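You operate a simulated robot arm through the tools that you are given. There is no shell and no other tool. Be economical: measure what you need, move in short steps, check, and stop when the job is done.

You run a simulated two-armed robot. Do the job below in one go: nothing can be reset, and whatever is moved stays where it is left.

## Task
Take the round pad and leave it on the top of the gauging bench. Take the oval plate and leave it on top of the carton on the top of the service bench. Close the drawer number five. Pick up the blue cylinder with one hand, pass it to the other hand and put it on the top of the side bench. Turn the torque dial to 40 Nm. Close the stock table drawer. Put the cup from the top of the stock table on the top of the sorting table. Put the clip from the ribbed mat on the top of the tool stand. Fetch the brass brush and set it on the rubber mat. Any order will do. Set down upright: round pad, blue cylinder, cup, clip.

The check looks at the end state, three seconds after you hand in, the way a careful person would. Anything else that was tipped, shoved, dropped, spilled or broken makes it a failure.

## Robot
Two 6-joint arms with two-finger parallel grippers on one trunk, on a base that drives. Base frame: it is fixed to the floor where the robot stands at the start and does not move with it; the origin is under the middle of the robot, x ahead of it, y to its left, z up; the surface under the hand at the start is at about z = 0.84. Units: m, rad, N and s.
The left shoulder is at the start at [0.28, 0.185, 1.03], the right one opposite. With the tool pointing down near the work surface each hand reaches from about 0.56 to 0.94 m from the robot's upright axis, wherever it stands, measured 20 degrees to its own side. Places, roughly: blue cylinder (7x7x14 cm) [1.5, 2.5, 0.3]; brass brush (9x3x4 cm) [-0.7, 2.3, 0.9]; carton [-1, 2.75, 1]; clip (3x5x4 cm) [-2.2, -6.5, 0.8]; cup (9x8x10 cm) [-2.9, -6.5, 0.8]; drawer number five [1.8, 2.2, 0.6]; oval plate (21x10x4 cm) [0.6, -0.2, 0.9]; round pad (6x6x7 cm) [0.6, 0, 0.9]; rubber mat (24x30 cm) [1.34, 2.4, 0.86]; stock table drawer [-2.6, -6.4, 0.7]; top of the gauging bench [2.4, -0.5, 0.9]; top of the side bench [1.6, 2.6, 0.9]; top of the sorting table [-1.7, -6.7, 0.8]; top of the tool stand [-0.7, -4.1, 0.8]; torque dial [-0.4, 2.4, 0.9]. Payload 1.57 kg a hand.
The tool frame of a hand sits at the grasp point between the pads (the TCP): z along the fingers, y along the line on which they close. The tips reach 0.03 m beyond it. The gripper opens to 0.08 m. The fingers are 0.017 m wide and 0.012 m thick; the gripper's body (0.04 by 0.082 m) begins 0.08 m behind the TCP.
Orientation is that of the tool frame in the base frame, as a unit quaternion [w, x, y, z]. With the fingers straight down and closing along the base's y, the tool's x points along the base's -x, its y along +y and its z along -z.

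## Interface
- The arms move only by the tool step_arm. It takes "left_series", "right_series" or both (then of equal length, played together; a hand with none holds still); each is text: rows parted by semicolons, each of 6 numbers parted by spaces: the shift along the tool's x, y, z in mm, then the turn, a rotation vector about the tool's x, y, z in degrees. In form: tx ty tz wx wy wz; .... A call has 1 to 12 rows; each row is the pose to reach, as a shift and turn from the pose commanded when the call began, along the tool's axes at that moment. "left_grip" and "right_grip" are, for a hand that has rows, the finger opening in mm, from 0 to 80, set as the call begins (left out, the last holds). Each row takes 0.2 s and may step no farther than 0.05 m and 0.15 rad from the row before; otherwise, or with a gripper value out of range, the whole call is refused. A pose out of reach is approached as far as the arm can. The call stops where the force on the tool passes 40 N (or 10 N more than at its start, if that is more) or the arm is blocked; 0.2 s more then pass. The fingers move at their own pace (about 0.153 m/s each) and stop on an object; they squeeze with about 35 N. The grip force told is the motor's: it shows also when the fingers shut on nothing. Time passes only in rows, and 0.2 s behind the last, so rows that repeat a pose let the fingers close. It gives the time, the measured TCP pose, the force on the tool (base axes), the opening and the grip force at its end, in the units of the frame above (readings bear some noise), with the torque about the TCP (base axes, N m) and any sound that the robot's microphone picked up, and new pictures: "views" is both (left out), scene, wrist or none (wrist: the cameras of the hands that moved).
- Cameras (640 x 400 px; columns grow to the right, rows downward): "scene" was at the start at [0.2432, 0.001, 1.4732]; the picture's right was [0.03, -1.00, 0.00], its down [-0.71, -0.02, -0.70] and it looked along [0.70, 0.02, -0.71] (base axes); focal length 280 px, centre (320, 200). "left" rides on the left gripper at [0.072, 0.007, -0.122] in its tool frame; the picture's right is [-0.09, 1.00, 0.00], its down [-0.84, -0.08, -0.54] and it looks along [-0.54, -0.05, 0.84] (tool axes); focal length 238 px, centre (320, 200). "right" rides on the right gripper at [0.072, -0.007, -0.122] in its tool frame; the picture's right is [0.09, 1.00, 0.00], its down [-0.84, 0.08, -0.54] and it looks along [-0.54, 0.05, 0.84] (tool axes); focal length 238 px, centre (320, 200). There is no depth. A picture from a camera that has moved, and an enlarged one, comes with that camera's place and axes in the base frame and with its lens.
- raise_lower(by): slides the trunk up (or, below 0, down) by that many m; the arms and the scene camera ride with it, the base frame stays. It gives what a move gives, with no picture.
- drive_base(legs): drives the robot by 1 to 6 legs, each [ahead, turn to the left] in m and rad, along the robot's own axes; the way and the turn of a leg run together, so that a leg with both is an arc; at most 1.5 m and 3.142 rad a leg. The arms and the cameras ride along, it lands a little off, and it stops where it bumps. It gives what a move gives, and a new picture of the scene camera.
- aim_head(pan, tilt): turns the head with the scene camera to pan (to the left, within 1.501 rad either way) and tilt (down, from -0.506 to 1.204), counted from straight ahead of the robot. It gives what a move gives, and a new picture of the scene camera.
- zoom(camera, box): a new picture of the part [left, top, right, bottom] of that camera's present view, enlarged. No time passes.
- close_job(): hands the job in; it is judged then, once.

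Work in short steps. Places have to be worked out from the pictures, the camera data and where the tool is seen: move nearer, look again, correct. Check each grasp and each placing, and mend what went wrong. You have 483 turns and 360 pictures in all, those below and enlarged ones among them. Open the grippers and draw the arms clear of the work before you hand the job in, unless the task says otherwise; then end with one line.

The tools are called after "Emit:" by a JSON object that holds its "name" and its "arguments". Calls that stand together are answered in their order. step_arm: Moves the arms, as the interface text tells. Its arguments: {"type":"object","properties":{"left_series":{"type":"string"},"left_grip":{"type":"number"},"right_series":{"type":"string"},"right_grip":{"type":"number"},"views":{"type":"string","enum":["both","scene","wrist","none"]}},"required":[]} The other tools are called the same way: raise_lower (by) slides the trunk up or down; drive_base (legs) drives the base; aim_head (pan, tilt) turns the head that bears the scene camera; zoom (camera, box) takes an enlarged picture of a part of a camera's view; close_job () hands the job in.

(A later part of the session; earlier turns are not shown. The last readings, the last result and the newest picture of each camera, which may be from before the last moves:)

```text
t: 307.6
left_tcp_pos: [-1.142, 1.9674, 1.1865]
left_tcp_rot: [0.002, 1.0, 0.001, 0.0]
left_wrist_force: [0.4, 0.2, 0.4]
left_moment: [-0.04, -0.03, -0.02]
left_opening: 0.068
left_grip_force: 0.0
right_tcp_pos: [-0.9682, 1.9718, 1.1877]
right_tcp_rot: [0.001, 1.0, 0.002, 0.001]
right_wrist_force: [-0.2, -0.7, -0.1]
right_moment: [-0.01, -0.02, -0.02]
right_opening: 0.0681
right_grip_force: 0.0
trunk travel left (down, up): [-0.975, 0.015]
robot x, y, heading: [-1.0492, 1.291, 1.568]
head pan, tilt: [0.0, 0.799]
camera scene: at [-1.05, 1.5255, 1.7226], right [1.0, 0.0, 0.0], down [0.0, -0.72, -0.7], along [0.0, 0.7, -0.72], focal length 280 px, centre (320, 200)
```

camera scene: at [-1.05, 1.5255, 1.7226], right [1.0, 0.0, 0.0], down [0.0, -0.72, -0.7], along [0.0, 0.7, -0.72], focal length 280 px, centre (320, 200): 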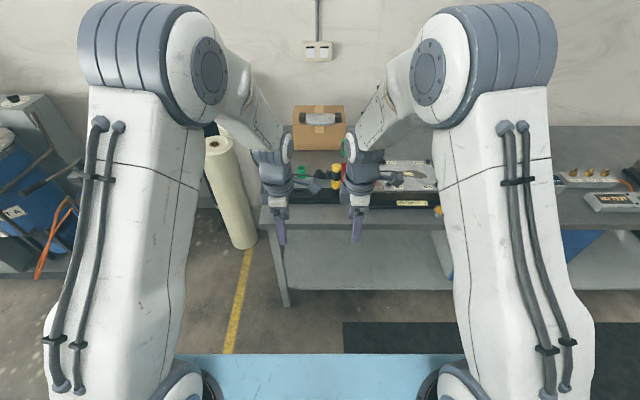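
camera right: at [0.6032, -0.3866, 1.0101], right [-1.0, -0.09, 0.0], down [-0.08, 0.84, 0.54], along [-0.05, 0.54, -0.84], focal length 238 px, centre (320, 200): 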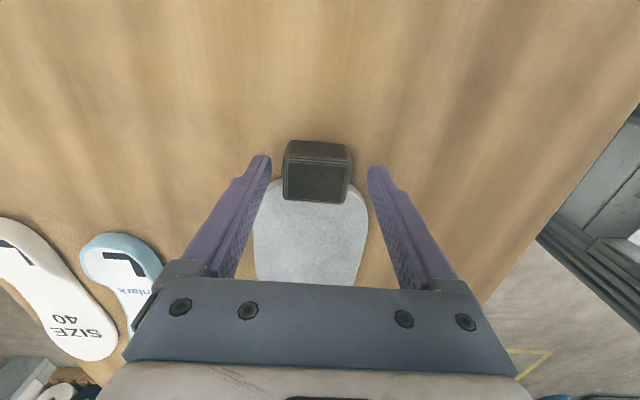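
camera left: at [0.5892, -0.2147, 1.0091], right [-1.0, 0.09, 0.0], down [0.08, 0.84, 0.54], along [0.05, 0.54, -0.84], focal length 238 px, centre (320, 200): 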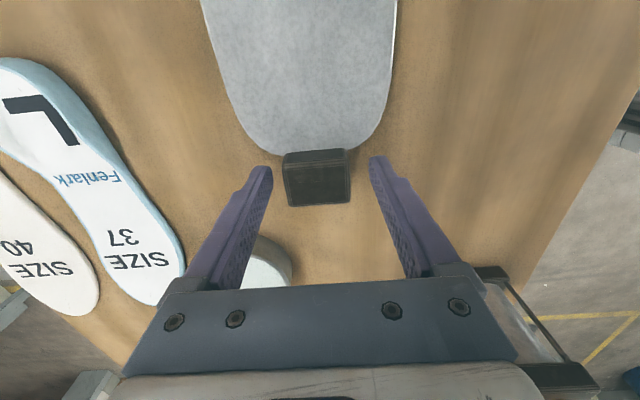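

Next I'll restore both wrists to normal orientation and spread the hands a little before driving on.

Emit:
{"name": "step_arm", "arguments": {"left_series": "-10 5 0 0 0 8;-20 10 0 0 0 16;-30 15 0 0 0 24;-40 20 0 0 0 32;-50 25 0 0 0 40;-60 30 0 0 0 48;-70 35 0 0 0 56;-80 40 0 0 0 64;-85 45 0 0 0 72;-90 50 0 0 0 80;-90 55 0 0 0 88;-90 55 0 0 0 90", "right_series": "10 5 0 0 0 8;20 10 0 0 0 16;30 15 0 0 0 24;40 20 0 0 0 32;50 25 0 0 0 40;60 30 0 0 0 48;70 35 0 0 0 56;80 40 0 0 0 64;85 45 0 0 0 72;90 50 0 0 0 80;90 55 0 0 0 88;90 55 0 0 0 90", "views": "none"}}

Emit:
{"name": "drive_base", "arguments": {"legs": [[0, -2.57], [1.5, 0], [0.35, 0], [0, -0.57]]}}

```text
t: 310.2
left_tcp_pos: [-1.232, 1.912, 1.1871]
left_tcp_rot: [0.001, 0.707, -0.707, 0.001]
left_wrist_force: [-0.6, 0.1, 0.6]
left_moment: [-0.01, 0.01, 0.0]
left_opening: 0.0682
left_grip_force: 0.0
right_tcp_pos: [-0.8758, 1.9172, 1.1876]
right_tcp_rot: [0.0, 0.708, -0.707, 0.001]
right_wrist_force: [-0.6, 0.4, 0.4]
right_moment: [0.01, 0.03, 0.0]
right_opening: 0.068
right_grip_force: 0.0
trunk travel left (down, up): [-0.975, 0.015]
robot x, y, heading: [-1.0509, 1.2863, 1.571]
head pan, tilt: [0.0, 0.799]
```

```text
t: 327.2
left_tcp_pos: [0.0879, -0.9088, 1.187]
left_tcp_rot: [-0.001, 0.713, 0.701, 0.001]
left_wrist_force: [0.1, 0.7, 0.5]
left_moment: [-0.01, 0.01, -0.01]
left_opening: 0.068
left_grip_force: 0.0
right_tcp_pos: [-0.2682, -0.9069, 1.1873]
right_tcp_rot: [-0.001, 0.713, 0.701, 0.0]
right_wrist_force: [0.4, -0.4, -0.8]
right_moment: [0.02, 0.02, 0.02]
right_opening: 0.0681
right_grip_force: 0.0
trunk travel left (down, up): [-0.975, 0.015]
robot x, y, heading: [-0.0771, -0.2767, -1.594]
head pan, tilt: [0.0, 0.799]
camera scene: at [-0.0838, -0.5208, 1.7226], right [-1.0, 0.02, 0.0], down [0.01, 0.72, -0.7], along [-0.01, -0.7, -0.72], focal length 280 px, centre (320, 200)
```

scene: 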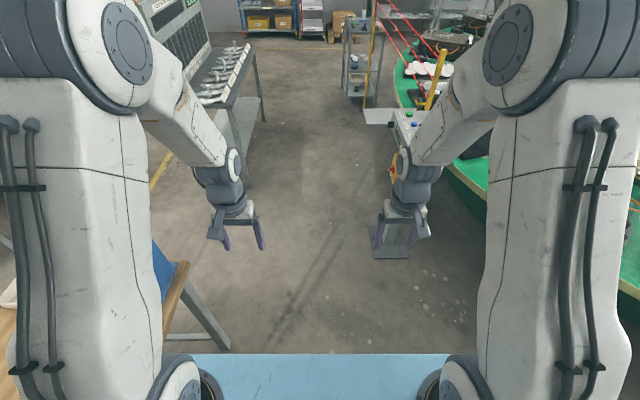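

The aisle south is open between the console pedestal (x≈-0.62) and the left bench (x≈0.57). I'll drive down it.

Emit:
{"name": "drive_base", "arguments": {"legs": [[0, 0.045], [1.5, 0], [1.1, 0]]}}

Emit:
{"name": "aim_head", "arguments": {"pan": -0.5, "tilt": 0.4}}

```text
t: 340.1
left_tcp_pos: [0.1604, -3.4745, 1.1872]
left_tcp_rot: [-0.001, 0.699, 0.715, 0.001]
left_wrist_force: [-0.3, -0.4, -0.2]
left_moment: [0.01, -0.02, -0.02]
left_opening: 0.068
left_grip_force: 0.1
right_tcp_pos: [-0.1948, -3.4854, 1.1869]
right_tcp_rot: [-0.001, 0.699, 0.716, 0.0]
right_wrist_force: [0.0, 0.0, 0.5]
right_moment: [-0.02, 0.02, 0.01]
right_opening: 0.0677
right_grip_force: 0.0
trunk travel left (down, up): [-0.975, 0.015]
robot x, y, heading: [-0.0367, -2.8519, -1.549]
head pan, tilt: [0.0, 0.799]
camera scene: at [-0.0254, -3.0928, 1.7226], right [-1.0, -0.02, 0.0], down [-0.02, 0.72, -0.7], along [0.01, -0.7, -0.72], focal length 280 px, centre (320, 200)
```

scene: 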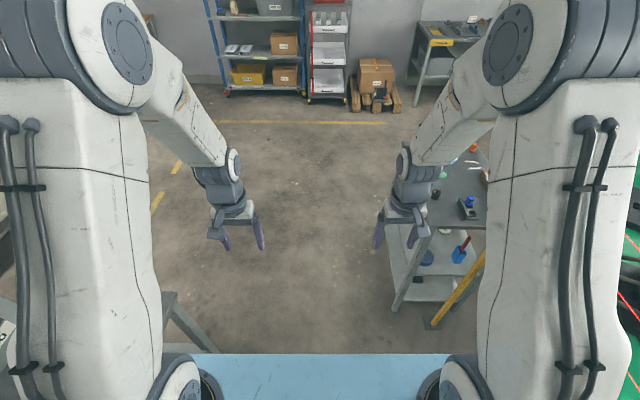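

```text
t: 341.1
left_tcp_pos: [0.16, -3.4746, 1.1873]
left_tcp_rot: [-0.001, 0.699, 0.715, 0.002]
left_wrist_force: [0.0, -1.0, -0.6]
left_moment: [0.0, -0.04, -0.02]
left_opening: 0.0681
left_grip_force: 0.0
right_tcp_pos: [-0.1942, -3.4853, 1.1875]
right_tcp_rot: [-0.001, 0.698, 0.716, 0.0]
right_wrist_force: [-0.2, 0.4, 0.1]
right_moment: [0.01, 0.0, 0.01]
right_opening: 0.0678
right_grip_force: 0.2
trunk travel left (down, up): [-0.975, 0.015]
robot x, y, heading: [-0.0346, -2.8485, -1.552]
head pan, tilt: [-0.499, 0.4]
camera scene: at [-0.0697, -3.0944, 1.7576], right [-0.89, 0.46, 0.0], down [0.18, 0.35, -0.92], along [-0.42, -0.82, -0.39], focal length 280 px, centre (320, 200)
```

scene: 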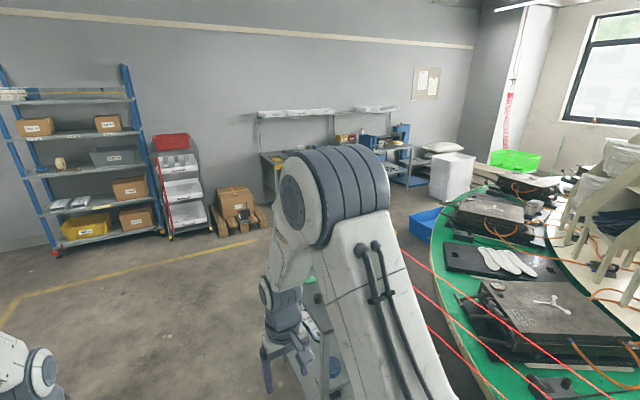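

The tool stand is at right ahead (its corner near (-0.5, -3.85)), and the tables stand along the south wall. I'll go south past the stand, then turn west.

Emit:
{"name": "drive_base", "arguments": {"legs": [[1.5, 0], [0.9, 0], [0, -1.592]]}}

Emit:
{"name": "aim_head", "arguments": {"pan": 0.5, "tilt": 0.45}}

```text
t: 356.6
left_tcp_pos: [-0.6316, -5.4376, 1.1874]
left_tcp_rot: [0.0, 1.0, 0.005, 0.002]
left_wrist_force: [-0.6, -0.7, -0.7]
left_moment: [0.02, 0.0, -0.01]
left_opening: 0.0674
left_grip_force: 0.0
right_tcp_pos: [-0.6378, -5.0836, 1.1879]
right_tcp_rot: [-0.002, 1.0, 0.007, 0.001]
right_wrist_force: [-0.5, 0.6, 0.1]
right_moment: [-0.02, -0.02, -0.02]
right_opening: 0.0681
right_grip_force: 0.0
trunk travel left (down, up): [-0.975, 0.015]
robot x, y, heading: [-0.0092, -5.2547, -3.134]
head pan, tilt: [-0.499, 0.4]
camera scene: at [-0.2462, -5.2112, 1.7577], right [0.47, 0.88, 0.0], down [0.34, -0.18, -0.92], along [-0.81, 0.43, -0.39], focal length 280 px, centre (320, 200)
```

scene: 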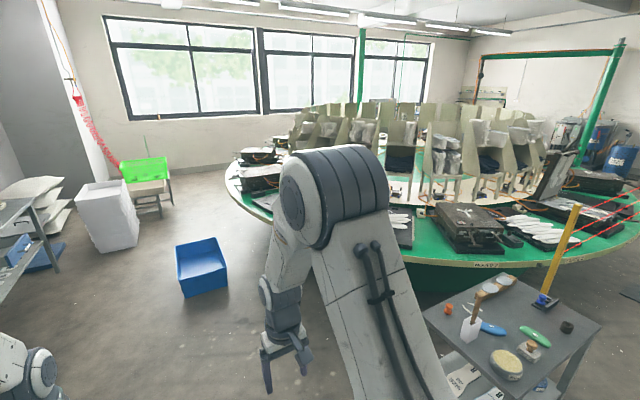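

```text
t: 357.9
left_tcp_pos: [-0.6325, -5.4373, 1.1883]
left_tcp_rot: [0.0, 1.0, 0.005, 0.001]
left_wrist_force: [0.3, -0.4, -0.5]
left_moment: [-0.02, -0.02, -0.02]
left_opening: 0.0679
left_grip_force: 0.2
right_tcp_pos: [-0.6403, -5.0823, 1.1869]
right_tcp_rot: [-0.002, 1.0, 0.006, 0.001]
right_wrist_force: [0.4, 1.1, -0.2]
right_moment: [-0.01, 0.01, -0.02]
right_opening: 0.068
right_grip_force: 0.0
trunk travel left (down, up): [-0.975, 0.015]
robot x, y, heading: [-0.0062, -5.2531, -3.132]
head pan, tilt: [0.499, 0.45]
camera scene: at [-0.2448, -5.2995, 1.753], right [-0.49, 0.87, 0.0], down [0.38, 0.21, -0.9], along [-0.79, -0.44, -0.44], focal length 280 px, centre (320, 200)
```

scene: 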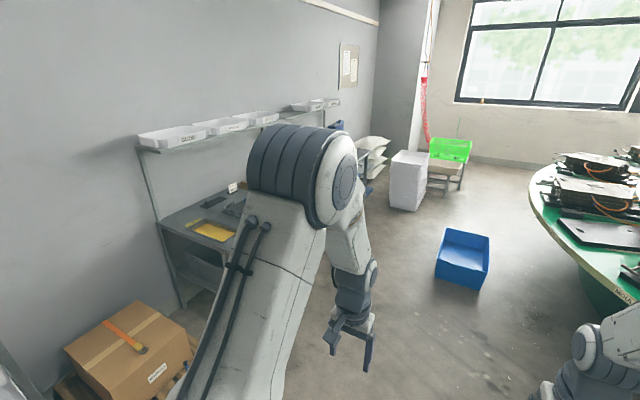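

I need a closer look at the tables. A blue bin stands on the floor near (-2.87, -5.19). I'll drive west about 1.5 m and face south.

Emit:
{"name": "drive_base", "arguments": {"legs": [[1.5, 0], [0, 1.562]]}}

Emit:
{"name": "aim_head", "arguments": {"pan": 0, "tilt": 0.6}}

Emit:
{"name": "aim_head", "arguments": {"pan": -0.6, "tilt": 0.6}}

```text
t: 369.1
left_tcp_pos: [-1.3224, -5.8953, 1.1864]
left_tcp_rot: [-0.002, 0.711, 0.704, 0.001]
left_wrist_force: [-0.1, -0.1, 0.1]
left_moment: [0.0, 0.02, 0.0]
left_opening: 0.0678
left_grip_force: 0.1
right_tcp_pos: [-1.6784, -5.8954, 1.1879]
right_tcp_rot: [-0.002, 0.71, 0.705, 0.0]
right_wrist_force: [0.6, -0.2, 0.5]
right_moment: [0.03, 0.01, -0.01]
right_opening: 0.068
right_grip_force: 0.1
trunk travel left (down, up): [-0.975, 0.015]
robot x, y, heading: [-1.4972, -5.2675, -1.582]
head pan, tilt: [0.499, 0.45]
camera scene: at [-1.452, -5.5085, 1.753], right [-0.88, -0.47, 0.0], down [-0.2, 0.38, -0.9], along [0.42, -0.79, -0.44], focal length 280 px, centre (320, 200)
```

scene: 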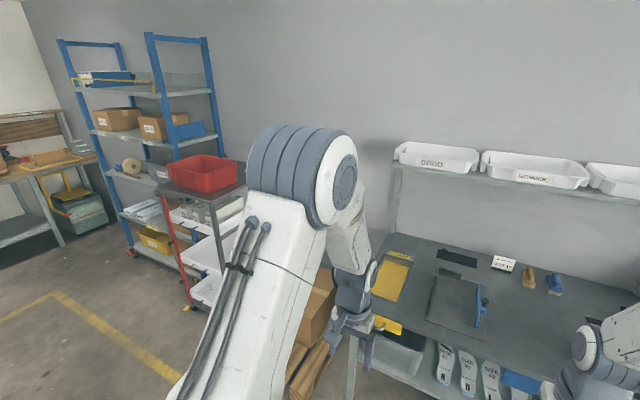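

```text
t: 370.0
left_tcp_pos: [-1.3203, -5.8946, 1.1879]
left_tcp_rot: [-0.002, 0.71, 0.704, 0.001]
left_wrist_force: [-0.5, -0.7, 0.6]
left_moment: [0.01, 0.01, 0.03]
left_opening: 0.068
left_grip_force: 0.1
right_tcp_pos: [-1.6764, -5.8951, 1.1874]
right_tcp_rot: [-0.001, 0.71, 0.704, 0.0]
right_wrist_force: [0.3, -0.5, 0.2]
right_moment: [0.01, 0.01, -0.01]
right_opening: 0.0676
right_grip_force: 0.0
trunk travel left (down, up): [-0.975, 0.015]
robot x, y, heading: [-1.4952, -5.2681, -1.581]
head pan, tilt: [0.0, 0.6]
camera scene: at [-1.4959, -5.5157, 1.7395], right [-1.0, 0.01, 0.0], down [0.01, 0.56, -0.83], along [-0.01, -0.83, -0.56], focal length 280 px, centre (320, 200)
```

scene: 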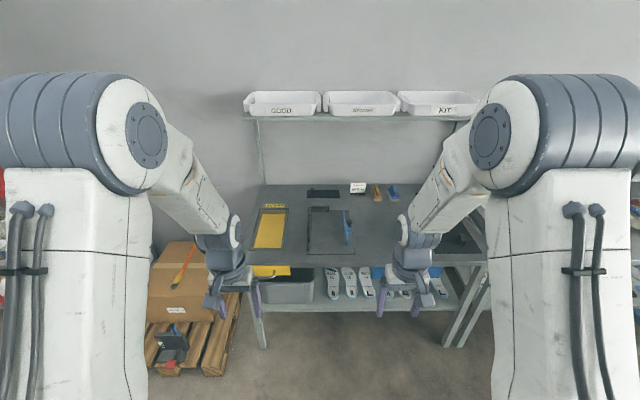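

```text
t: 371.0
left_tcp_pos: [-1.3233, -5.8951, 1.187]
left_tcp_rot: [-0.002, 0.71, 0.704, 0.001]
left_wrist_force: [-0.5, -0.5, 0.1]
left_moment: [0.01, 0.0, 0.0]
left_opening: 0.068
left_grip_force: 0.1
right_tcp_pos: [-1.6782, -5.896, 1.1869]
right_tcp_rot: [-0.001, 0.71, 0.704, -0.001]
right_wrist_force: [0.4, -0.2, -0.3]
right_moment: [-0.02, 0.03, 0.0]
right_opening: 0.0683
right_grip_force: 0.0
trunk travel left (down, up): [-0.975, 0.015]
robot x, y, heading: [-1.4922, -5.2691, -1.578]
head pan, tilt: [-0.6, 0.6]
camera scene: at [-1.5457, -5.4998, 1.7395], right [-0.82, 0.57, 0.0], down [0.32, 0.46, -0.83], along [-0.47, -0.68, -0.56], focal length 280 px, centre (320, 200)
```

scene: 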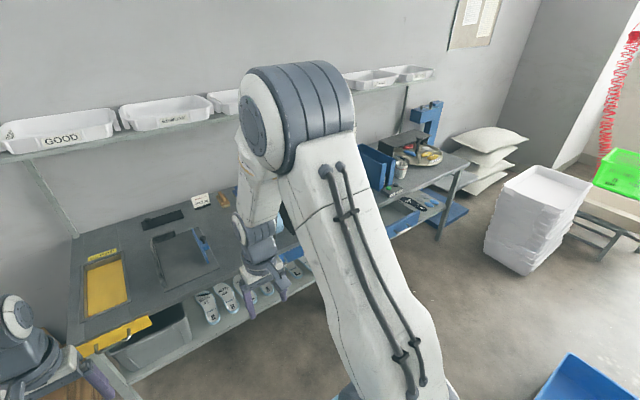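

The sorting table has a free spot near (-1.76, -6.55). I'll move 0.6 m west and look at the stock table.

Emit:
{"name": "drive_base", "arguments": {"legs": [[0, -1.2], [0.6, 0], [0, 1.2]]}}

Emit:
{"name": "aim_head", "arguments": {"pan": 0, "tilt": 0.7}}

Emit:
{"name": "aim_head", "arguments": {"pan": -0.5, "tilt": 0.7}}

```text
t: 378.1
left_tcp_pos: [-2.5554, -5.8934, 1.1869]
left_tcp_rot: [0.0, 0.977, 0.213, 0.002]
left_wrist_force: [0.1, -0.7, 0.3]
left_moment: [-0.04, 0.01, -0.03]
left_opening: 0.0682
left_grip_force: 0.0
right_tcp_pos: [-2.7064, -5.5726, 1.1864]
right_tcp_rot: [-0.001, 0.977, 0.212, 0.001]
right_wrist_force: [0.0, 0.4, 1.6]
right_moment: [-0.03, -0.02, -0.03]
right_opening: 0.0679
right_grip_force: 0.1
trunk travel left (down, up): [-0.975, 0.015]
robot x, y, heading: [-2.0593, -5.4765, -2.713]
head pan, tilt: [-0.6, 0.6]
stopped in leg 3: the robot was blocked; the commanded pose is now the measured one
camera scene: at [-2.2895, -5.5223, 1.7394], right [0.17, 0.98, 0.0], down [0.56, -0.1, -0.82], along [-0.81, 0.14, -0.57], focal length 280 px, centre (320, 200)
```

scene: 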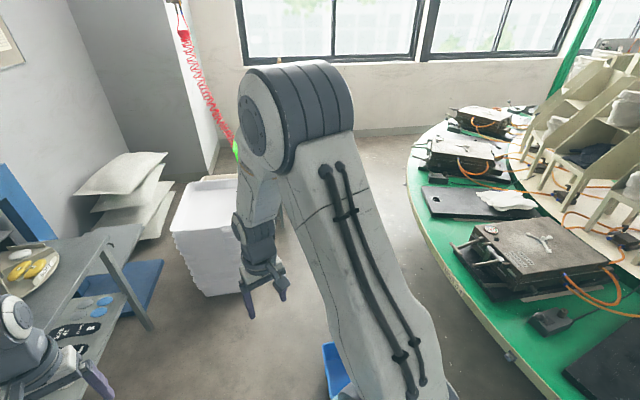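

```text
t: 379.1
left_tcp_pos: [-2.5552, -5.8949, 1.1871]
left_tcp_rot: [0.0, 0.977, 0.212, 0.001]
left_wrist_force: [0.4, 0.5, -0.8]
left_moment: [-0.01, -0.02, 0.0]
left_opening: 0.068
left_grip_force: 0.0
right_tcp_pos: [-2.7053, -5.5727, 1.1878]
right_tcp_rot: [-0.001, 0.977, 0.212, 0.001]
right_wrist_force: [0.0, -0.2, -0.1]
right_moment: [-0.01, -0.02, 0.01]
right_opening: 0.068
right_grip_force: 0.1
trunk travel left (down, up): [-0.975, 0.015]
robot x, y, heading: [-2.0604, -5.4741, -2.717]
head pan, tilt: [0.0, 0.7]
camera scene: at [-2.2794, -5.5738, 1.7308], right [-0.41, 0.91, 0.0], down [0.59, 0.27, -0.77], along [-0.7, -0.32, -0.64], focal length 280 px, centre (320, 200)
```

scene: 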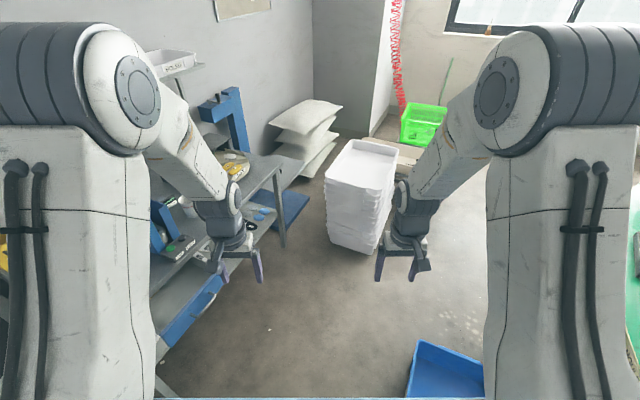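

```text
t: 380.0
left_tcp_pos: [-2.555, -5.8948, 1.1865]
left_tcp_rot: [0.001, 0.977, 0.212, 0.002]
left_wrist_force: [-0.1, 0.4, -0.8]
left_moment: [-0.03, 0.01, -0.03]
left_opening: 0.0679
left_grip_force: 0.1
right_tcp_pos: [-2.7046, -5.5738, 1.1873]
right_tcp_rot: [-0.001, 0.977, 0.213, 0.001]
right_wrist_force: [0.5, 1.0, -1.0]
right_moment: [0.0, -0.01, 0.02]
right_opening: 0.0683
right_grip_force: 0.1
trunk travel left (down, up): [-0.975, 0.015]
robot x, y, heading: [-2.0602, -5.4691, -2.714]
head pan, tilt: [-0.499, 0.7]
camera scene: at [-2.2867, -5.5326, 1.7308], right [0.07, 1.0, 0.0], down [0.64, -0.05, -0.76], along [-0.76, 0.06, -0.64], focal length 280 px, centre (320, 200)
```

scene: 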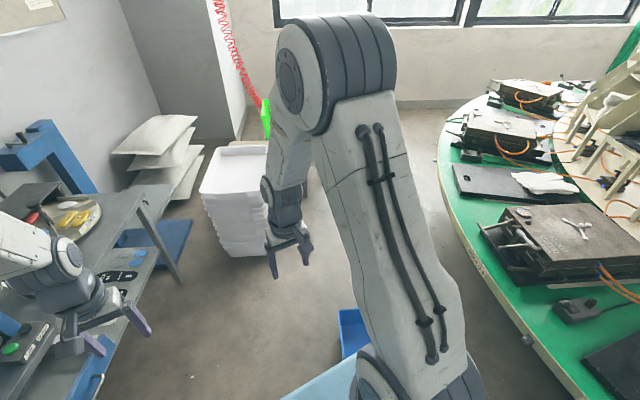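

The turn was blocked by something. I'll look down-left and down-right before moving again.

Emit:
{"name": "aim_head", "arguments": {"pan": 0.9, "tilt": 0.9}}

Emit:
{"name": "aim_head", "arguments": {"pan": -1.4, "tilt": 0.9}}

```text
t: 381.5
left_tcp_pos: [-2.5547, -5.8948, 1.1859]
left_tcp_rot: [0.0, 0.977, 0.213, 0.002]
left_wrist_force: [-0.2, 1.0, 0.1]
left_moment: [-0.01, 0.02, 0.02]
left_opening: 0.0679
left_grip_force: 0.1
right_tcp_pos: [-2.7049, -5.5724, 1.1873]
right_tcp_rot: [-0.001, 0.977, 0.213, 0.0]
right_wrist_force: [-0.4, 0.1, 0.6]
right_moment: [0.02, -0.02, 0.01]
right_opening: 0.0681
right_grip_force: 0.0
trunk travel left (down, up): [-0.975, 0.015]
robot x, y, heading: [-2.0589, -5.4695, -2.716]
head pan, tilt: [0.901, 0.901]
camera scene: at [-2.2203, -5.612, 1.7147], right [-0.97, 0.24, 0.0], down [0.19, 0.76, -0.62], along [-0.15, -0.6, -0.78], focal length 280 px, centre (320, 200)
```

scene: 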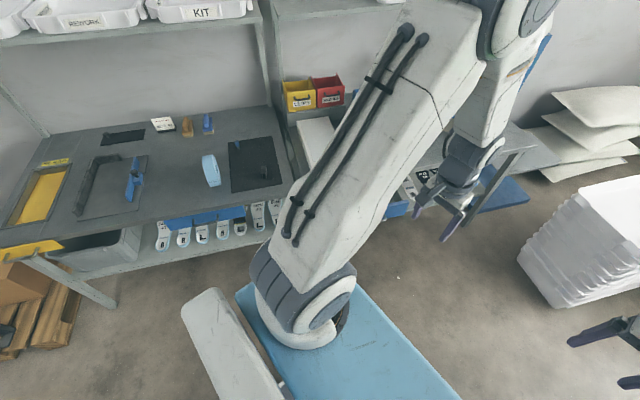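

```text
t: 383.7
left_tcp_pos: [-2.5546, -5.8947, 1.1876]
left_tcp_rot: [0.0, 0.977, 0.212, 0.001]
left_wrist_force: [-0.2, 0.0, -0.1]
left_moment: [-0.01, 0.0, -0.03]
left_opening: 0.0679
left_grip_force: 0.0
right_tcp_pos: [-2.7053, -5.5737, 1.1877]
right_tcp_rot: [0.0, 0.977, 0.213, 0.001]
right_wrist_force: [0.0, 0.3, -0.6]
right_moment: [0.0, -0.04, 0.01]
right_opening: 0.0681
right_grip_force: 0.2
trunk travel left (down, up): [-0.975, 0.015]
robot x, y, heading: [-2.0601, -5.473, -2.715]
head pan, tilt: [-1.4, 0.901]
camera scene: at [-2.2444, -5.4764, 1.7147], right [0.83, 0.56, 0.0], down [0.44, -0.65, -0.62], along [-0.35, 0.51, -0.78], focal length 280 px, centre (320, 200)
```

scene: 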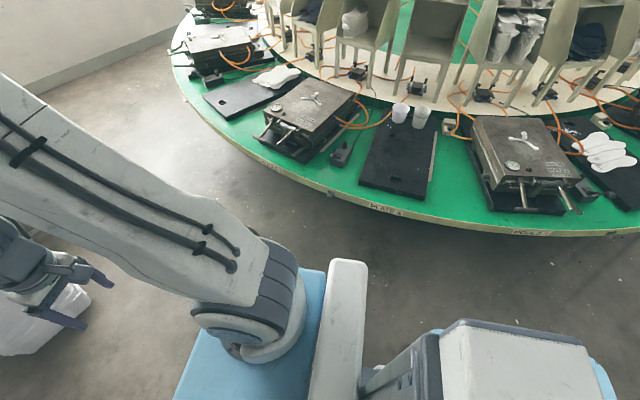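

Emit:
{"name": "aim_head", "arguments": {"pan": -1.5, "tilt": 1.2}}

Emit:
{"name": "aim_head", "arguments": {"pan": 1.5, "tilt": 1.1}}

```text
t: 384.5
left_tcp_pos: [-2.5552, -5.8945, 1.1867]
left_tcp_rot: [0.0, 0.977, 0.212, 0.002]
left_wrist_force: [-0.2, 0.2, -0.4]
left_moment: [0.02, -0.01, 0.01]
left_opening: 0.0677
left_grip_force: 0.0
right_tcp_pos: [-2.7059, -5.5727, 1.1878]
right_tcp_rot: [-0.001, 0.977, 0.214, 0.001]
right_wrist_force: [-0.1, -0.3, 0.0]
right_moment: [0.0, 0.0, 0.01]
right_opening: 0.0681
right_grip_force: 0.0
trunk travel left (down, up): [-0.975, 0.015]
robot x, y, heading: [-2.0624, -5.4752, -2.712]
head pan, tilt: [-1.499, 1.201]
camera scene: at [-2.2286, -5.4896, 1.6949], right [0.88, 0.48, 0.0], down [0.44, -0.82, -0.36], along [-0.17, 0.32, -0.93], focal length 280 px, centre (320, 200)
```

scene: 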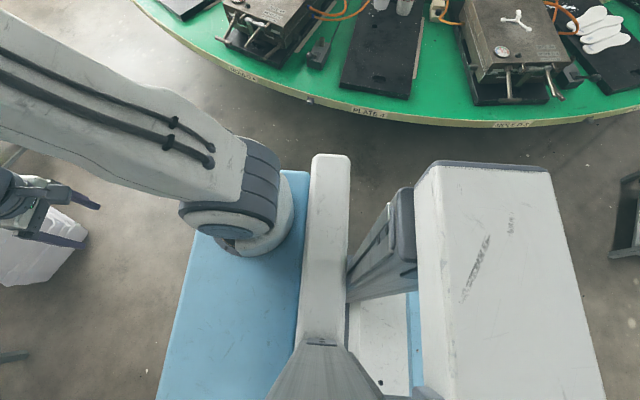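

```text
t: 387.1
left_tcp_pos: [-2.5546, -5.8953, 1.188]
left_tcp_rot: [-0.001, 0.977, 0.213, 0.002]
left_wrist_force: [-0.5, 1.0, -1.0]
left_moment: [0.0, 0.01, -0.01]
left_opening: 0.068
left_grip_force: 0.1
right_tcp_pos: [-2.7055, -5.5733, 1.1875]
right_tcp_rot: [-0.001, 0.977, 0.212, 0.001]
right_wrist_force: [0.5, -0.5, -0.1]
right_moment: [-0.02, 0.01, 0.0]
right_opening: 0.0682
right_grip_force: 0.0
trunk travel left (down, up): [-0.975, 0.015]
robot x, y, heading: [-2.0573, -5.4697, -2.712]
head pan, tilt: [1.499, 1.1]
camera scene: at [-2.1801, -5.598, 1.7008], right [-0.94, -0.35, 0.0], down [-0.31, 0.84, -0.45], along [0.16, -0.43, -0.89], focal length 280 px, centre (320, 200)
```

scene: 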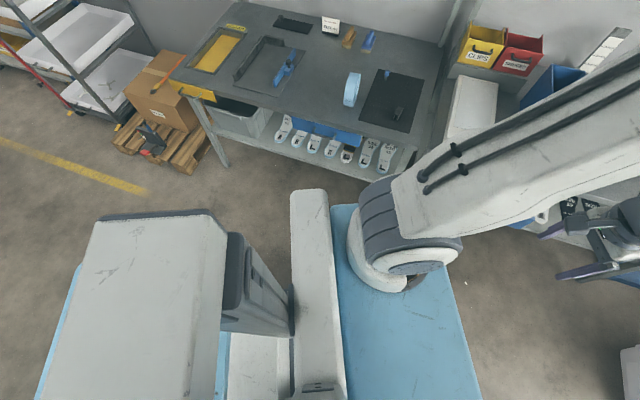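

I still can't see the contact. I'll check with the left wrist camera what lies around the left hand.

Emit:
{"name": "zoom", "arguments": {"camera": "left", "box": [0, 0, 640, 400]}}

Emit:
{"name": "aim_head", "arguments": {"pan": 0.5, "tilt": 0.9}}

```text
1.00 times, centred on (320, 200) of left (not enlarged: the box is as wide or as high as the picture)
camera zoom: at [-2.4877, -5.8713, 1.3104], right [0.33, -0.94, 0.0], down [-0.8, -0.28, 0.54], along [-0.51, -0.18, -0.84], focal length 238 px, centre (320, 200)
```

zoom: 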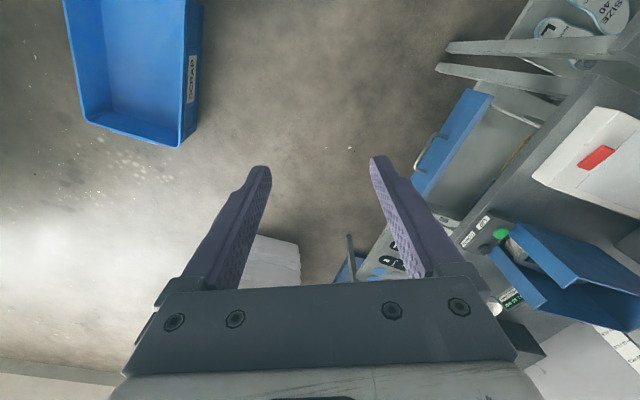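

```text
t: 388.3
left_tcp_pos: [-2.5545, -5.8941, 1.1883]
left_tcp_rot: [-0.001, 0.977, 0.212, 0.003]
left_wrist_force: [-0.1, 0.5, 0.4]
left_moment: [0.02, 0.0, 0.03]
left_opening: 0.0679
left_grip_force: 0.1
right_tcp_pos: [-2.7039, -5.5724, 1.1881]
right_tcp_rot: [0.0, 0.977, 0.212, 0.001]
right_wrist_force: [-0.4, 0.5, -0.2]
right_moment: [0.01, 0.0, 0.01]
right_opening: 0.068
right_grip_force: 0.1
trunk travel left (down, up): [-0.975, 0.015]
robot x, y, heading: [-2.0563, -5.4689, -2.713]
head pan, tilt: [0.499, 0.901]
camera scene: at [-2.2473, -5.5991, 1.7147], right [-0.8, 0.6, 0.0], down [0.47, 0.63, -0.62], along [-0.37, -0.5, -0.78], focal length 280 px, centre (320, 200)
```

scene: 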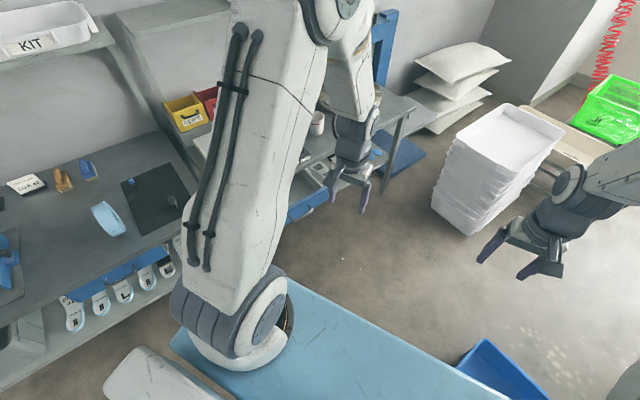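

No contact is visible near the hands. I'll back up 0.2 m along my own track and try the turn again there.

Emit:
{"name": "drive_base", "arguments": {"legs": [[-0.2, 0], [0, 0.3]]}}

```text
t: 390.9
left_tcp_pos: [-2.2272, -5.9358, 1.1863]
left_tcp_rot: [-0.001, 0.936, 0.351, 0.001]
left_wrist_force: [-0.7, 0.2, -1.0]
left_moment: [0.0, 0.0, -0.01]
left_opening: 0.0677
left_grip_force: 0.1
right_tcp_pos: [-2.4637, -5.6701, 1.188]
right_tcp_rot: [-0.002, 0.936, 0.353, 0.001]
right_wrist_force: [0.1, 0.0, 0.5]
right_moment: [-0.04, 0.0, 0.01]
right_opening: 0.0679
right_grip_force: 0.1
trunk travel left (down, up): [-0.975, 0.015]
robot x, y, heading: [-1.8725, -5.3891, -2.421]
head pan, tilt: [0.499, 0.901]
camera scene: at [-2.017, -5.5652, 1.7147], right [-0.94, 0.35, 0.0], down [0.27, 0.74, -0.62], along [-0.22, -0.58, -0.78], focal length 280 px, centre (320, 200)
```

scene: 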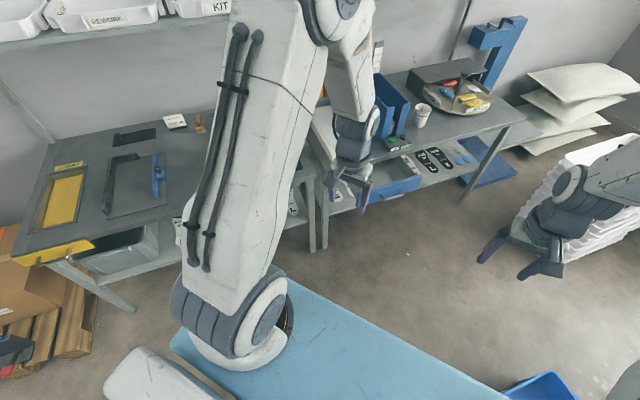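

That worked. I'll turn further to face the stock table directly and look.

Emit:
{"name": "drive_base", "arguments": {"legs": [[0, 0.27]]}}

Emit:
{"name": "aim_head", "arguments": {"pan": 0, "tilt": 0.65}}

Emit:
{"name": "zoom", "arguments": {"camera": "scene", "box": [200, 80, 420, 240]}}

```text
t: 392.2
left_tcp_pos: [-2.067, -6.0105, 1.1874]
left_tcp_rot: [-0.001, 0.88, 0.476, 0.002]
left_wrist_force: [-0.2, 0.7, 0.2]
left_moment: [0.01, -0.01, -0.01]
left_opening: 0.068
left_grip_force: 0.1
right_tcp_pos: [-2.3656, -5.8191, 1.1868]
right_tcp_rot: [-0.001, 0.879, 0.476, 0.0]
right_wrist_force: [-0.3, 0.2, -0.6]
right_moment: [0.0, 0.0, 0.01]
right_opening: 0.0681
right_grip_force: 0.0
trunk travel left (down, up): [-0.975, 0.015]
robot x, y, heading: [-1.87, -5.3849, -2.151]
head pan, tilt: [0.499, 0.901]
camera scene: at [-1.9638, -5.5983, 1.7147], right [-1.0, 0.08, 0.0], down [0.06, 0.78, -0.62], along [-0.05, -0.62, -0.78], focal length 280 px, centre (320, 200)
```

scene: 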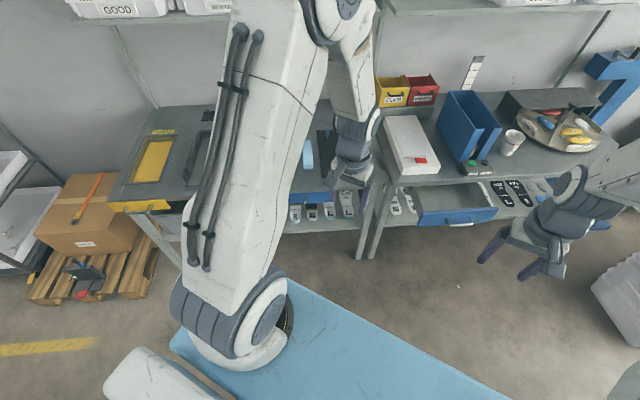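

```text
t: 393.1
left_tcp_pos: [-2.0664, -6.0114, 1.1873]
left_tcp_rot: [-0.001, 0.879, 0.476, 0.001]
left_wrist_force: [-0.8, 0.4, -0.2]
left_moment: [-0.02, 0.01, -0.01]
left_opening: 0.0679
left_grip_force: 0.0
right_tcp_pos: [-2.3657, -5.8184, 1.1887]
right_tcp_rot: [-0.001, 0.879, 0.477, 0.0]
right_wrist_force: [-0.4, 0.1, 1.2]
right_moment: [0.04, 0.0, 0.0]
right_opening: 0.068
right_grip_force: 0.0
trunk travel left (down, up): [-0.975, 0.015]
robot x, y, heading: [-1.8723, -5.3907, -2.15]
head pan, tilt: [0.0, 0.649]
camera scene: at [-2.0054, -5.5956, 1.7351], right [-0.84, 0.55, 0.0], down [0.33, 0.51, -0.8], along [-0.44, -0.67, -0.6], focal length 280 px, centre (320, 200)
```

scene: 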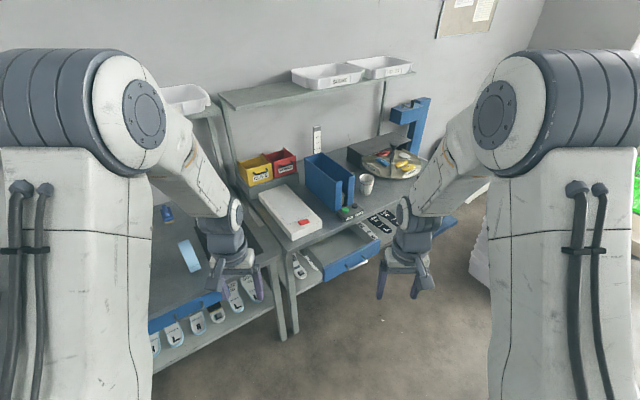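

```text
2.50 times, centred on (310, 160) of scene
camera zoom: at [-2.0054, -5.5956, 1.7351], right [-0.84, 0.55, 0.0], down [0.33, 0.51, -0.8], along [-0.44, -0.67, -0.6], focal length 699 px, centre (345, 300)
```

zoom: 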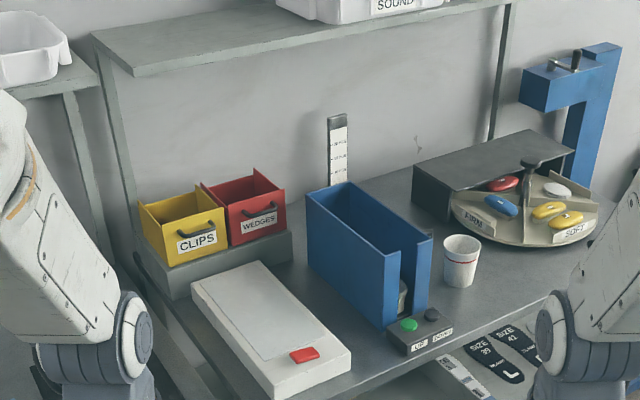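

The white paper cup stands near (-2.95, -6.56) beside a blue magazine, and the stock drawer is open with its front near y -6.27. The scrap bin evidently blocked my earlier turn. I'll move in 0.33 m on this heading for a closer view.

Emit:
{"name": "drive_base", "arguments": {"legs": [[0.3, 0]]}}

Emit:
{"name": "zoom", "arguments": {"camera": "scene", "box": [230, 100, 430, 240]}}

```text
t: 395.2
left_tcp_pos: [-2.2276, -6.2582, 1.186]
left_tcp_rot: [-0.002, 0.879, 0.476, 0.002]
left_wrist_force: [0.2, -0.1, -0.2]
left_moment: [0.02, -0.01, 0.0]
left_opening: 0.0679
left_grip_force: 0.0
right_tcp_pos: [-2.5284, -6.0679, 1.1866]
right_tcp_rot: [-0.001, 0.879, 0.477, 0.001]
right_wrist_force: [0.0, -0.5, -0.4]
right_moment: [0.04, 0.01, 0.0]
right_opening: 0.0677
right_grip_force: 0.1
trunk travel left (down, up): [-0.975, 0.015]
robot x, y, heading: [-2.0335, -5.6351, -2.152]
head pan, tilt: [0.0, 0.649]
camera scene: at [-2.1675, -5.8439, 1.7351], right [-0.84, 0.55, 0.0], down [0.33, 0.51, -0.8], along [-0.44, -0.67, -0.6], focal length 280 px, centre (320, 200)
```

scene: 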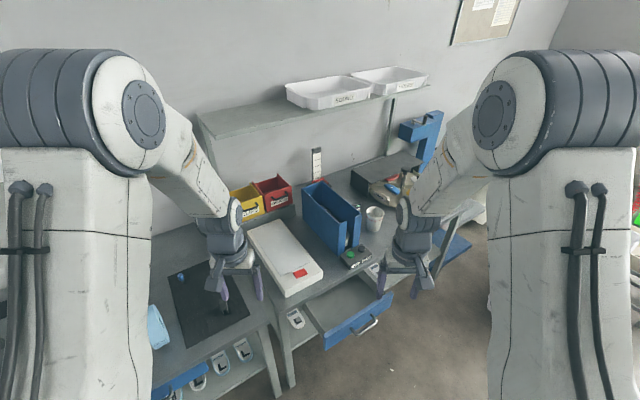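

```text
2.86 times, centred on (330, 170) of scene
camera zoom: at [-2.1675, -5.8439, 1.7351], right [-0.84, 0.55, 0.0], down [0.33, 0.51, -0.8], along [-0.44, -0.67, -0.6], focal length 798 px, centre (291, 286)
```

zoom: 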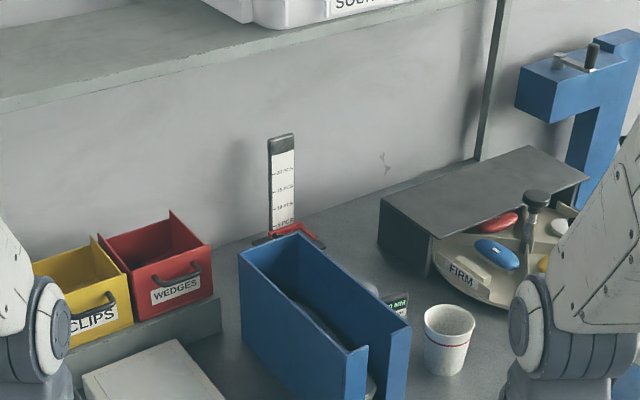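

Before lowering, I'll lift and pull back the left hand so it clears the sorting table, then lower the trunk 0.35 m to work on the drawer.

Emit:
{"name": "step_arm", "arguments": {"left_series": "25 0 -25 0 0 0;50 0 -50 0 0 0;70 0 -80 0 0 0;85 0 -115 0 0 0;85 0 -150 0 0 0;85 0 -180 0 0 0", "views": "none"}}

Emit:
{"name": "raise_lower", "arguments": {"by": -0.35}}

Emit:
{"name": "aim_head", "arguments": {"pan": -0.15, "tilt": 0.6}}

```text
t: 396.6
left_tcp_pos: [-2.1827, -6.1883, 1.3671]
left_tcp_rot: [-0.002, 0.88, 0.476, 0.003]
left_wrist_force: [-0.4, 0.3, 0.5]
left_moment: [-0.03, 0.01, -0.01]
left_opening: 0.068
left_grip_force: 0.1
right_tcp_pos: [-2.5274, -6.0678, 1.186]
right_tcp_rot: [-0.001, 0.879, 0.477, 0.0]
right_wrist_force: [0.5, -0.1, -0.1]
right_moment: [0.0, 0.01, 0.02]
right_opening: 0.068
right_grip_force: 0.1
trunk travel left (down, up): [-0.975, 0.015]
robot x, y, heading: [-2.0323, -5.6384, -2.151]
head pan, tilt: [0.0, 0.649]
```

```text
t: 400.0
left_tcp_pos: [-2.1827, -6.1888, 1.0187]
left_tcp_rot: [-0.002, 0.88, 0.475, 0.002]
left_wrist_force: [1.1, 0.7, 0.5]
left_moment: [-0.02, 0.02, -0.01]
left_opening: 0.0679
left_grip_force: 0.1
right_tcp_pos: [-2.5276, -6.0679, 0.8367]
right_tcp_rot: [-0.001, 0.879, 0.477, 0.0]
right_wrist_force: [0.0, -0.1, -0.3]
right_moment: [-0.03, 0.01, 0.01]
right_opening: 0.068
right_grip_force: 0.0
trunk travel left (down, up): [-0.625, 0.365]
robot x, y, heading: [-2.0386, -5.6334, -2.147]
head pan, tilt: [0.0, 0.649]
```

```text
t: 400.7
left_tcp_pos: [-2.1824, -6.188, 1.0183]
left_tcp_rot: [0.0, 0.879, 0.476, 0.001]
left_wrist_force: [0.0, 0.0, 0.0]
left_moment: [-0.01, -0.02, 0.02]
left_opening: 0.0679
left_grip_force: 0.0
right_tcp_pos: [-2.5268, -6.0684, 0.8374]
right_tcp_rot: [-0.002, 0.879, 0.478, 0.001]
right_wrist_force: [-0.2, 0.7, -0.5]
right_moment: [0.03, 0.0, 0.01]
right_opening: 0.068
right_grip_force: 0.0
trunk travel left (down, up): [-0.625, 0.365]
robot x, y, heading: [-2.0347, -5.6352, -2.15]
head pan, tilt: [-0.15, 0.6]
camera scene: at [-2.1789, -5.8371, 1.3895], right [-0.75, 0.67, 0.0], down [0.38, 0.42, -0.82], along [-0.55, -0.62, -0.57], focal length 280 px, centre (320, 200)
```

scene: 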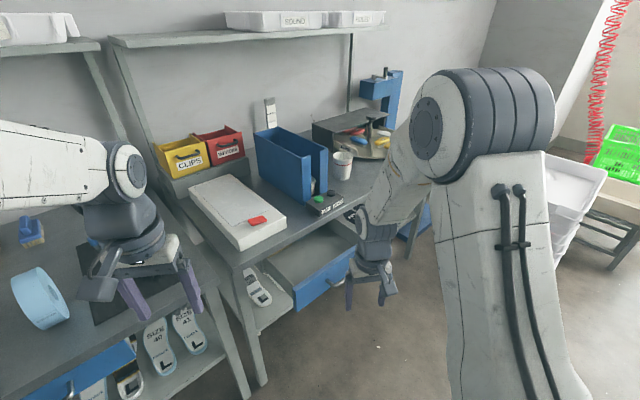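

Emit:
{"name": "zoom", "arguments": {"camera": "scene", "box": [230, 120, 410, 320]}}

Emit:
{"name": "zoom", "arguments": {"camera": "right", "box": [0, 0, 640, 400]}}

```text
2.00 times, centred on (320, 220) of scene
camera zoom: at [-2.1789, -5.8371, 1.3895], right [-0.75, 0.67, 0.0], down [0.38, 0.42, -0.82], along [-0.55, -0.62, -0.57], focal length 559 px, centre (320, 160)
```

zoom: 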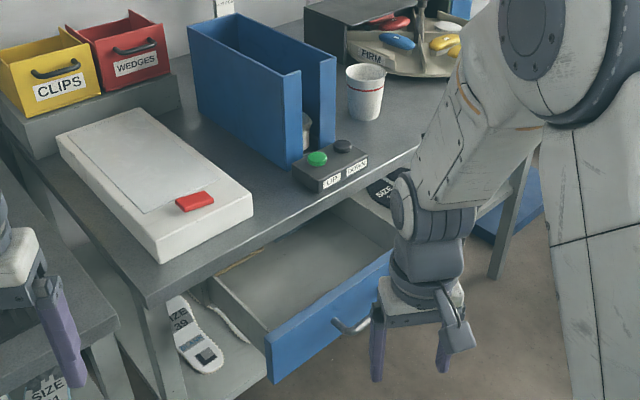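

```text
1.00 times, centred on (320, 200) of right (not enlarged: the box is as wide or as high as the picture)
camera zoom: at [-2.4934, -6.0028, 0.9602], right [0.89, -0.47, 0.0], down [-0.39, -0.75, 0.54], along [-0.25, -0.48, -0.84], focal length 238 px, centre (320, 200)
```

zoom: 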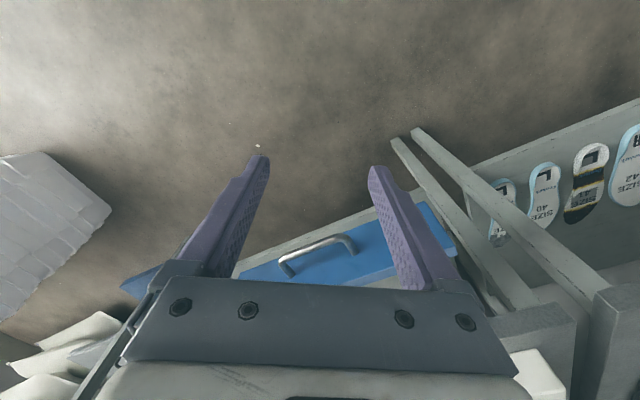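

The drawer face is at y≈-6.30, z 0.58–0.69, with the table edge at y≈-6.384, so it is about 8 cm open. I'll close the right fingers, tilt the hand 45°, and bring the tips just in front of the panel above its handle.

Emit:
{"name": "step_arm", "arguments": {"right_series": "-30 2 20 0 -7.5 0;-60 4 40 0 -15 0;-90 7 62 0 -22.5 0;-120 9 85 0 -30 0;-150 11 108 0 -37.5 0;-172 13 130 0 -45 0;-187 13.5 148 0 -45 0;-187 13.5 148 0 -45 0", "right_grip": 0}}

Emit:
{"name": "zoom", "arguments": {"camera": "scene", "box": [230, 120, 410, 320]}}

```text
t: 401.8
left_tcp_pos: [-2.1833, -6.1889, 1.0159]
left_tcp_rot: [-0.001, 0.88, 0.475, 0.003]
left_wrist_force: [0.3, 0.8, 0.3]
left_moment: [0.03, -0.02, 0.0]
left_opening: 0.0678
left_grip_force: 0.1
right_tcp_pos: [-2.5861, -6.1783, 0.7498]
right_tcp_rot: [0.126, 0.845, 0.464, -0.234]
right_wrist_force: [-0.1, -0.1, 0.5]
right_moment: [-0.03, 0.01, 0.04]
right_opening: 0.0
right_grip_force: 20.9
trunk travel left (down, up): [-0.625, 0.365]
robot x, y, heading: [-2.0319, -5.6367, -2.147]
head pan, tilt: [-0.15, 0.6]
stopped in row 5 (right hand): the force on the tool passed its limit at 66 N (the readings are from after the stop); the commanded pose is now the measured one
camera scene: at [-2.1794, -5.8372, 1.3893], right [-0.75, 0.67, 0.0], down [0.38, 0.42, -0.82], along [-0.55, -0.62, -0.57], focal length 280 px, centre (320, 200)
camera right: at [-2.5244, -6.0697, 0.8185], right [0.88, -0.47, -0.05], down [-0.17, -0.41, 0.89], along [-0.44, -0.78, -0.45], focal length 238 px, centre (320, 200)
```

scene: 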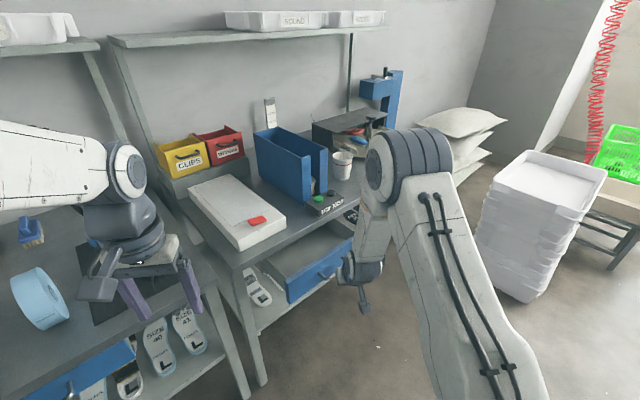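
right: 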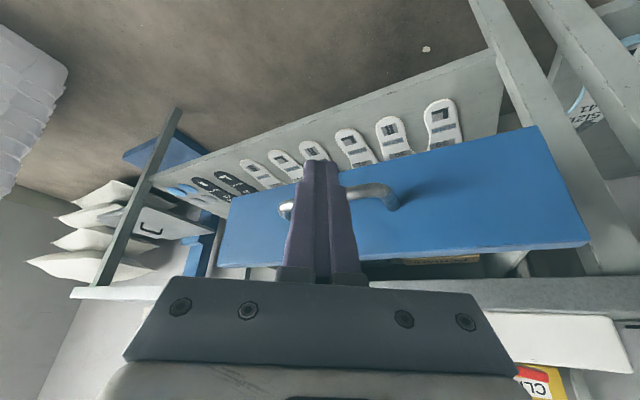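

```text
2.00 times, centred on (320, 220) of scene
camera zoom: at [-2.1794, -5.8372, 1.3893], right [-0.75, 0.67, 0.0], down [0.38, 0.42, -0.82], along [-0.55, -0.62, -0.57], focal length 559 px, centre (320, 160)
```

zoom: 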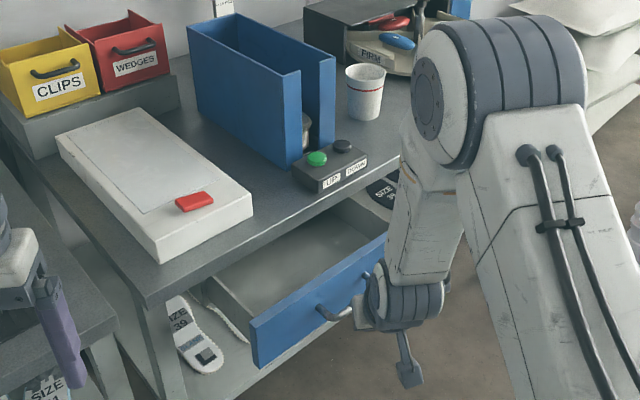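

The fingertips met the drawer handle and nudged the drawer inward a few cm. I'll back off and rise a little, then look.

Emit:
{"name": "step_arm", "arguments": {"right_series": "17 0 -10 0 0 0;30 0 -20 0 0 0;10 0 -45 0 0 0;5 0 -55 0 0 0;5 0 -55 0 0 0", "views": "wrist"}}

Emit:
{"name": "zoom", "arguments": {"camera": "scene", "box": [230, 120, 410, 320]}}

```text
t: 402.9
left_tcp_pos: [-2.1834, -6.1879, 1.0192]
left_tcp_rot: [-0.001, 0.88, 0.475, 0.002]
left_wrist_force: [-0.1, -0.2, 0.0]
left_moment: [-0.04, -0.02, -0.01]
left_opening: 0.0678
left_grip_force: 0.1
right_tcp_pos: [-2.568, -6.1508, 0.7944]
right_tcp_rot: [0.126, 0.845, 0.463, -0.235]
right_wrist_force: [0.0, -1.9, -0.4]
right_moment: [-0.02, 0.03, -0.01]
right_opening: 0.0
right_grip_force: 21.7
trunk travel left (down, up): [-0.625, 0.365]
robot x, y, heading: [-2.0352, -5.6319, -2.15]
head pan, tilt: [-0.15, 0.6]
camera right: at [-2.5059, -6.0423, 0.8636], right [0.88, -0.47, -0.05], down [-0.17, -0.41, 0.89], along [-0.44, -0.78, -0.44], focal length 238 px, centre (320, 200)
```

right: 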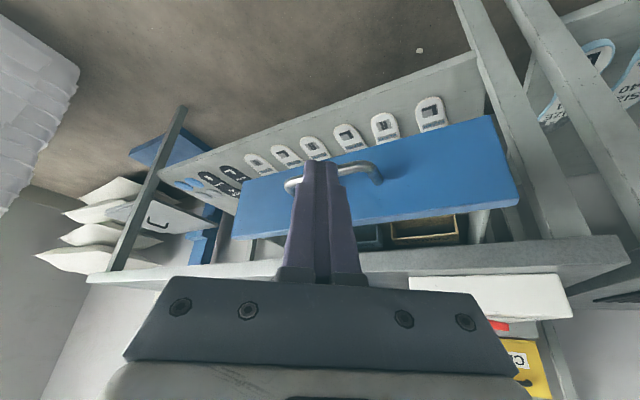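

```text
2.00 times, centred on (320, 220) of scene
camera zoom: at [-2.1788, -5.8371, 1.3895], right [-0.75, 0.67, 0.0], down [0.38, 0.42, -0.83], along [-0.55, -0.62, -0.56], focal length 559 px, centre (320, 160)
```

zoom: 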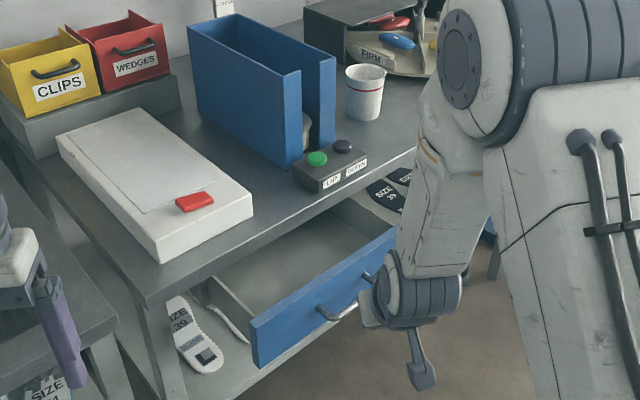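

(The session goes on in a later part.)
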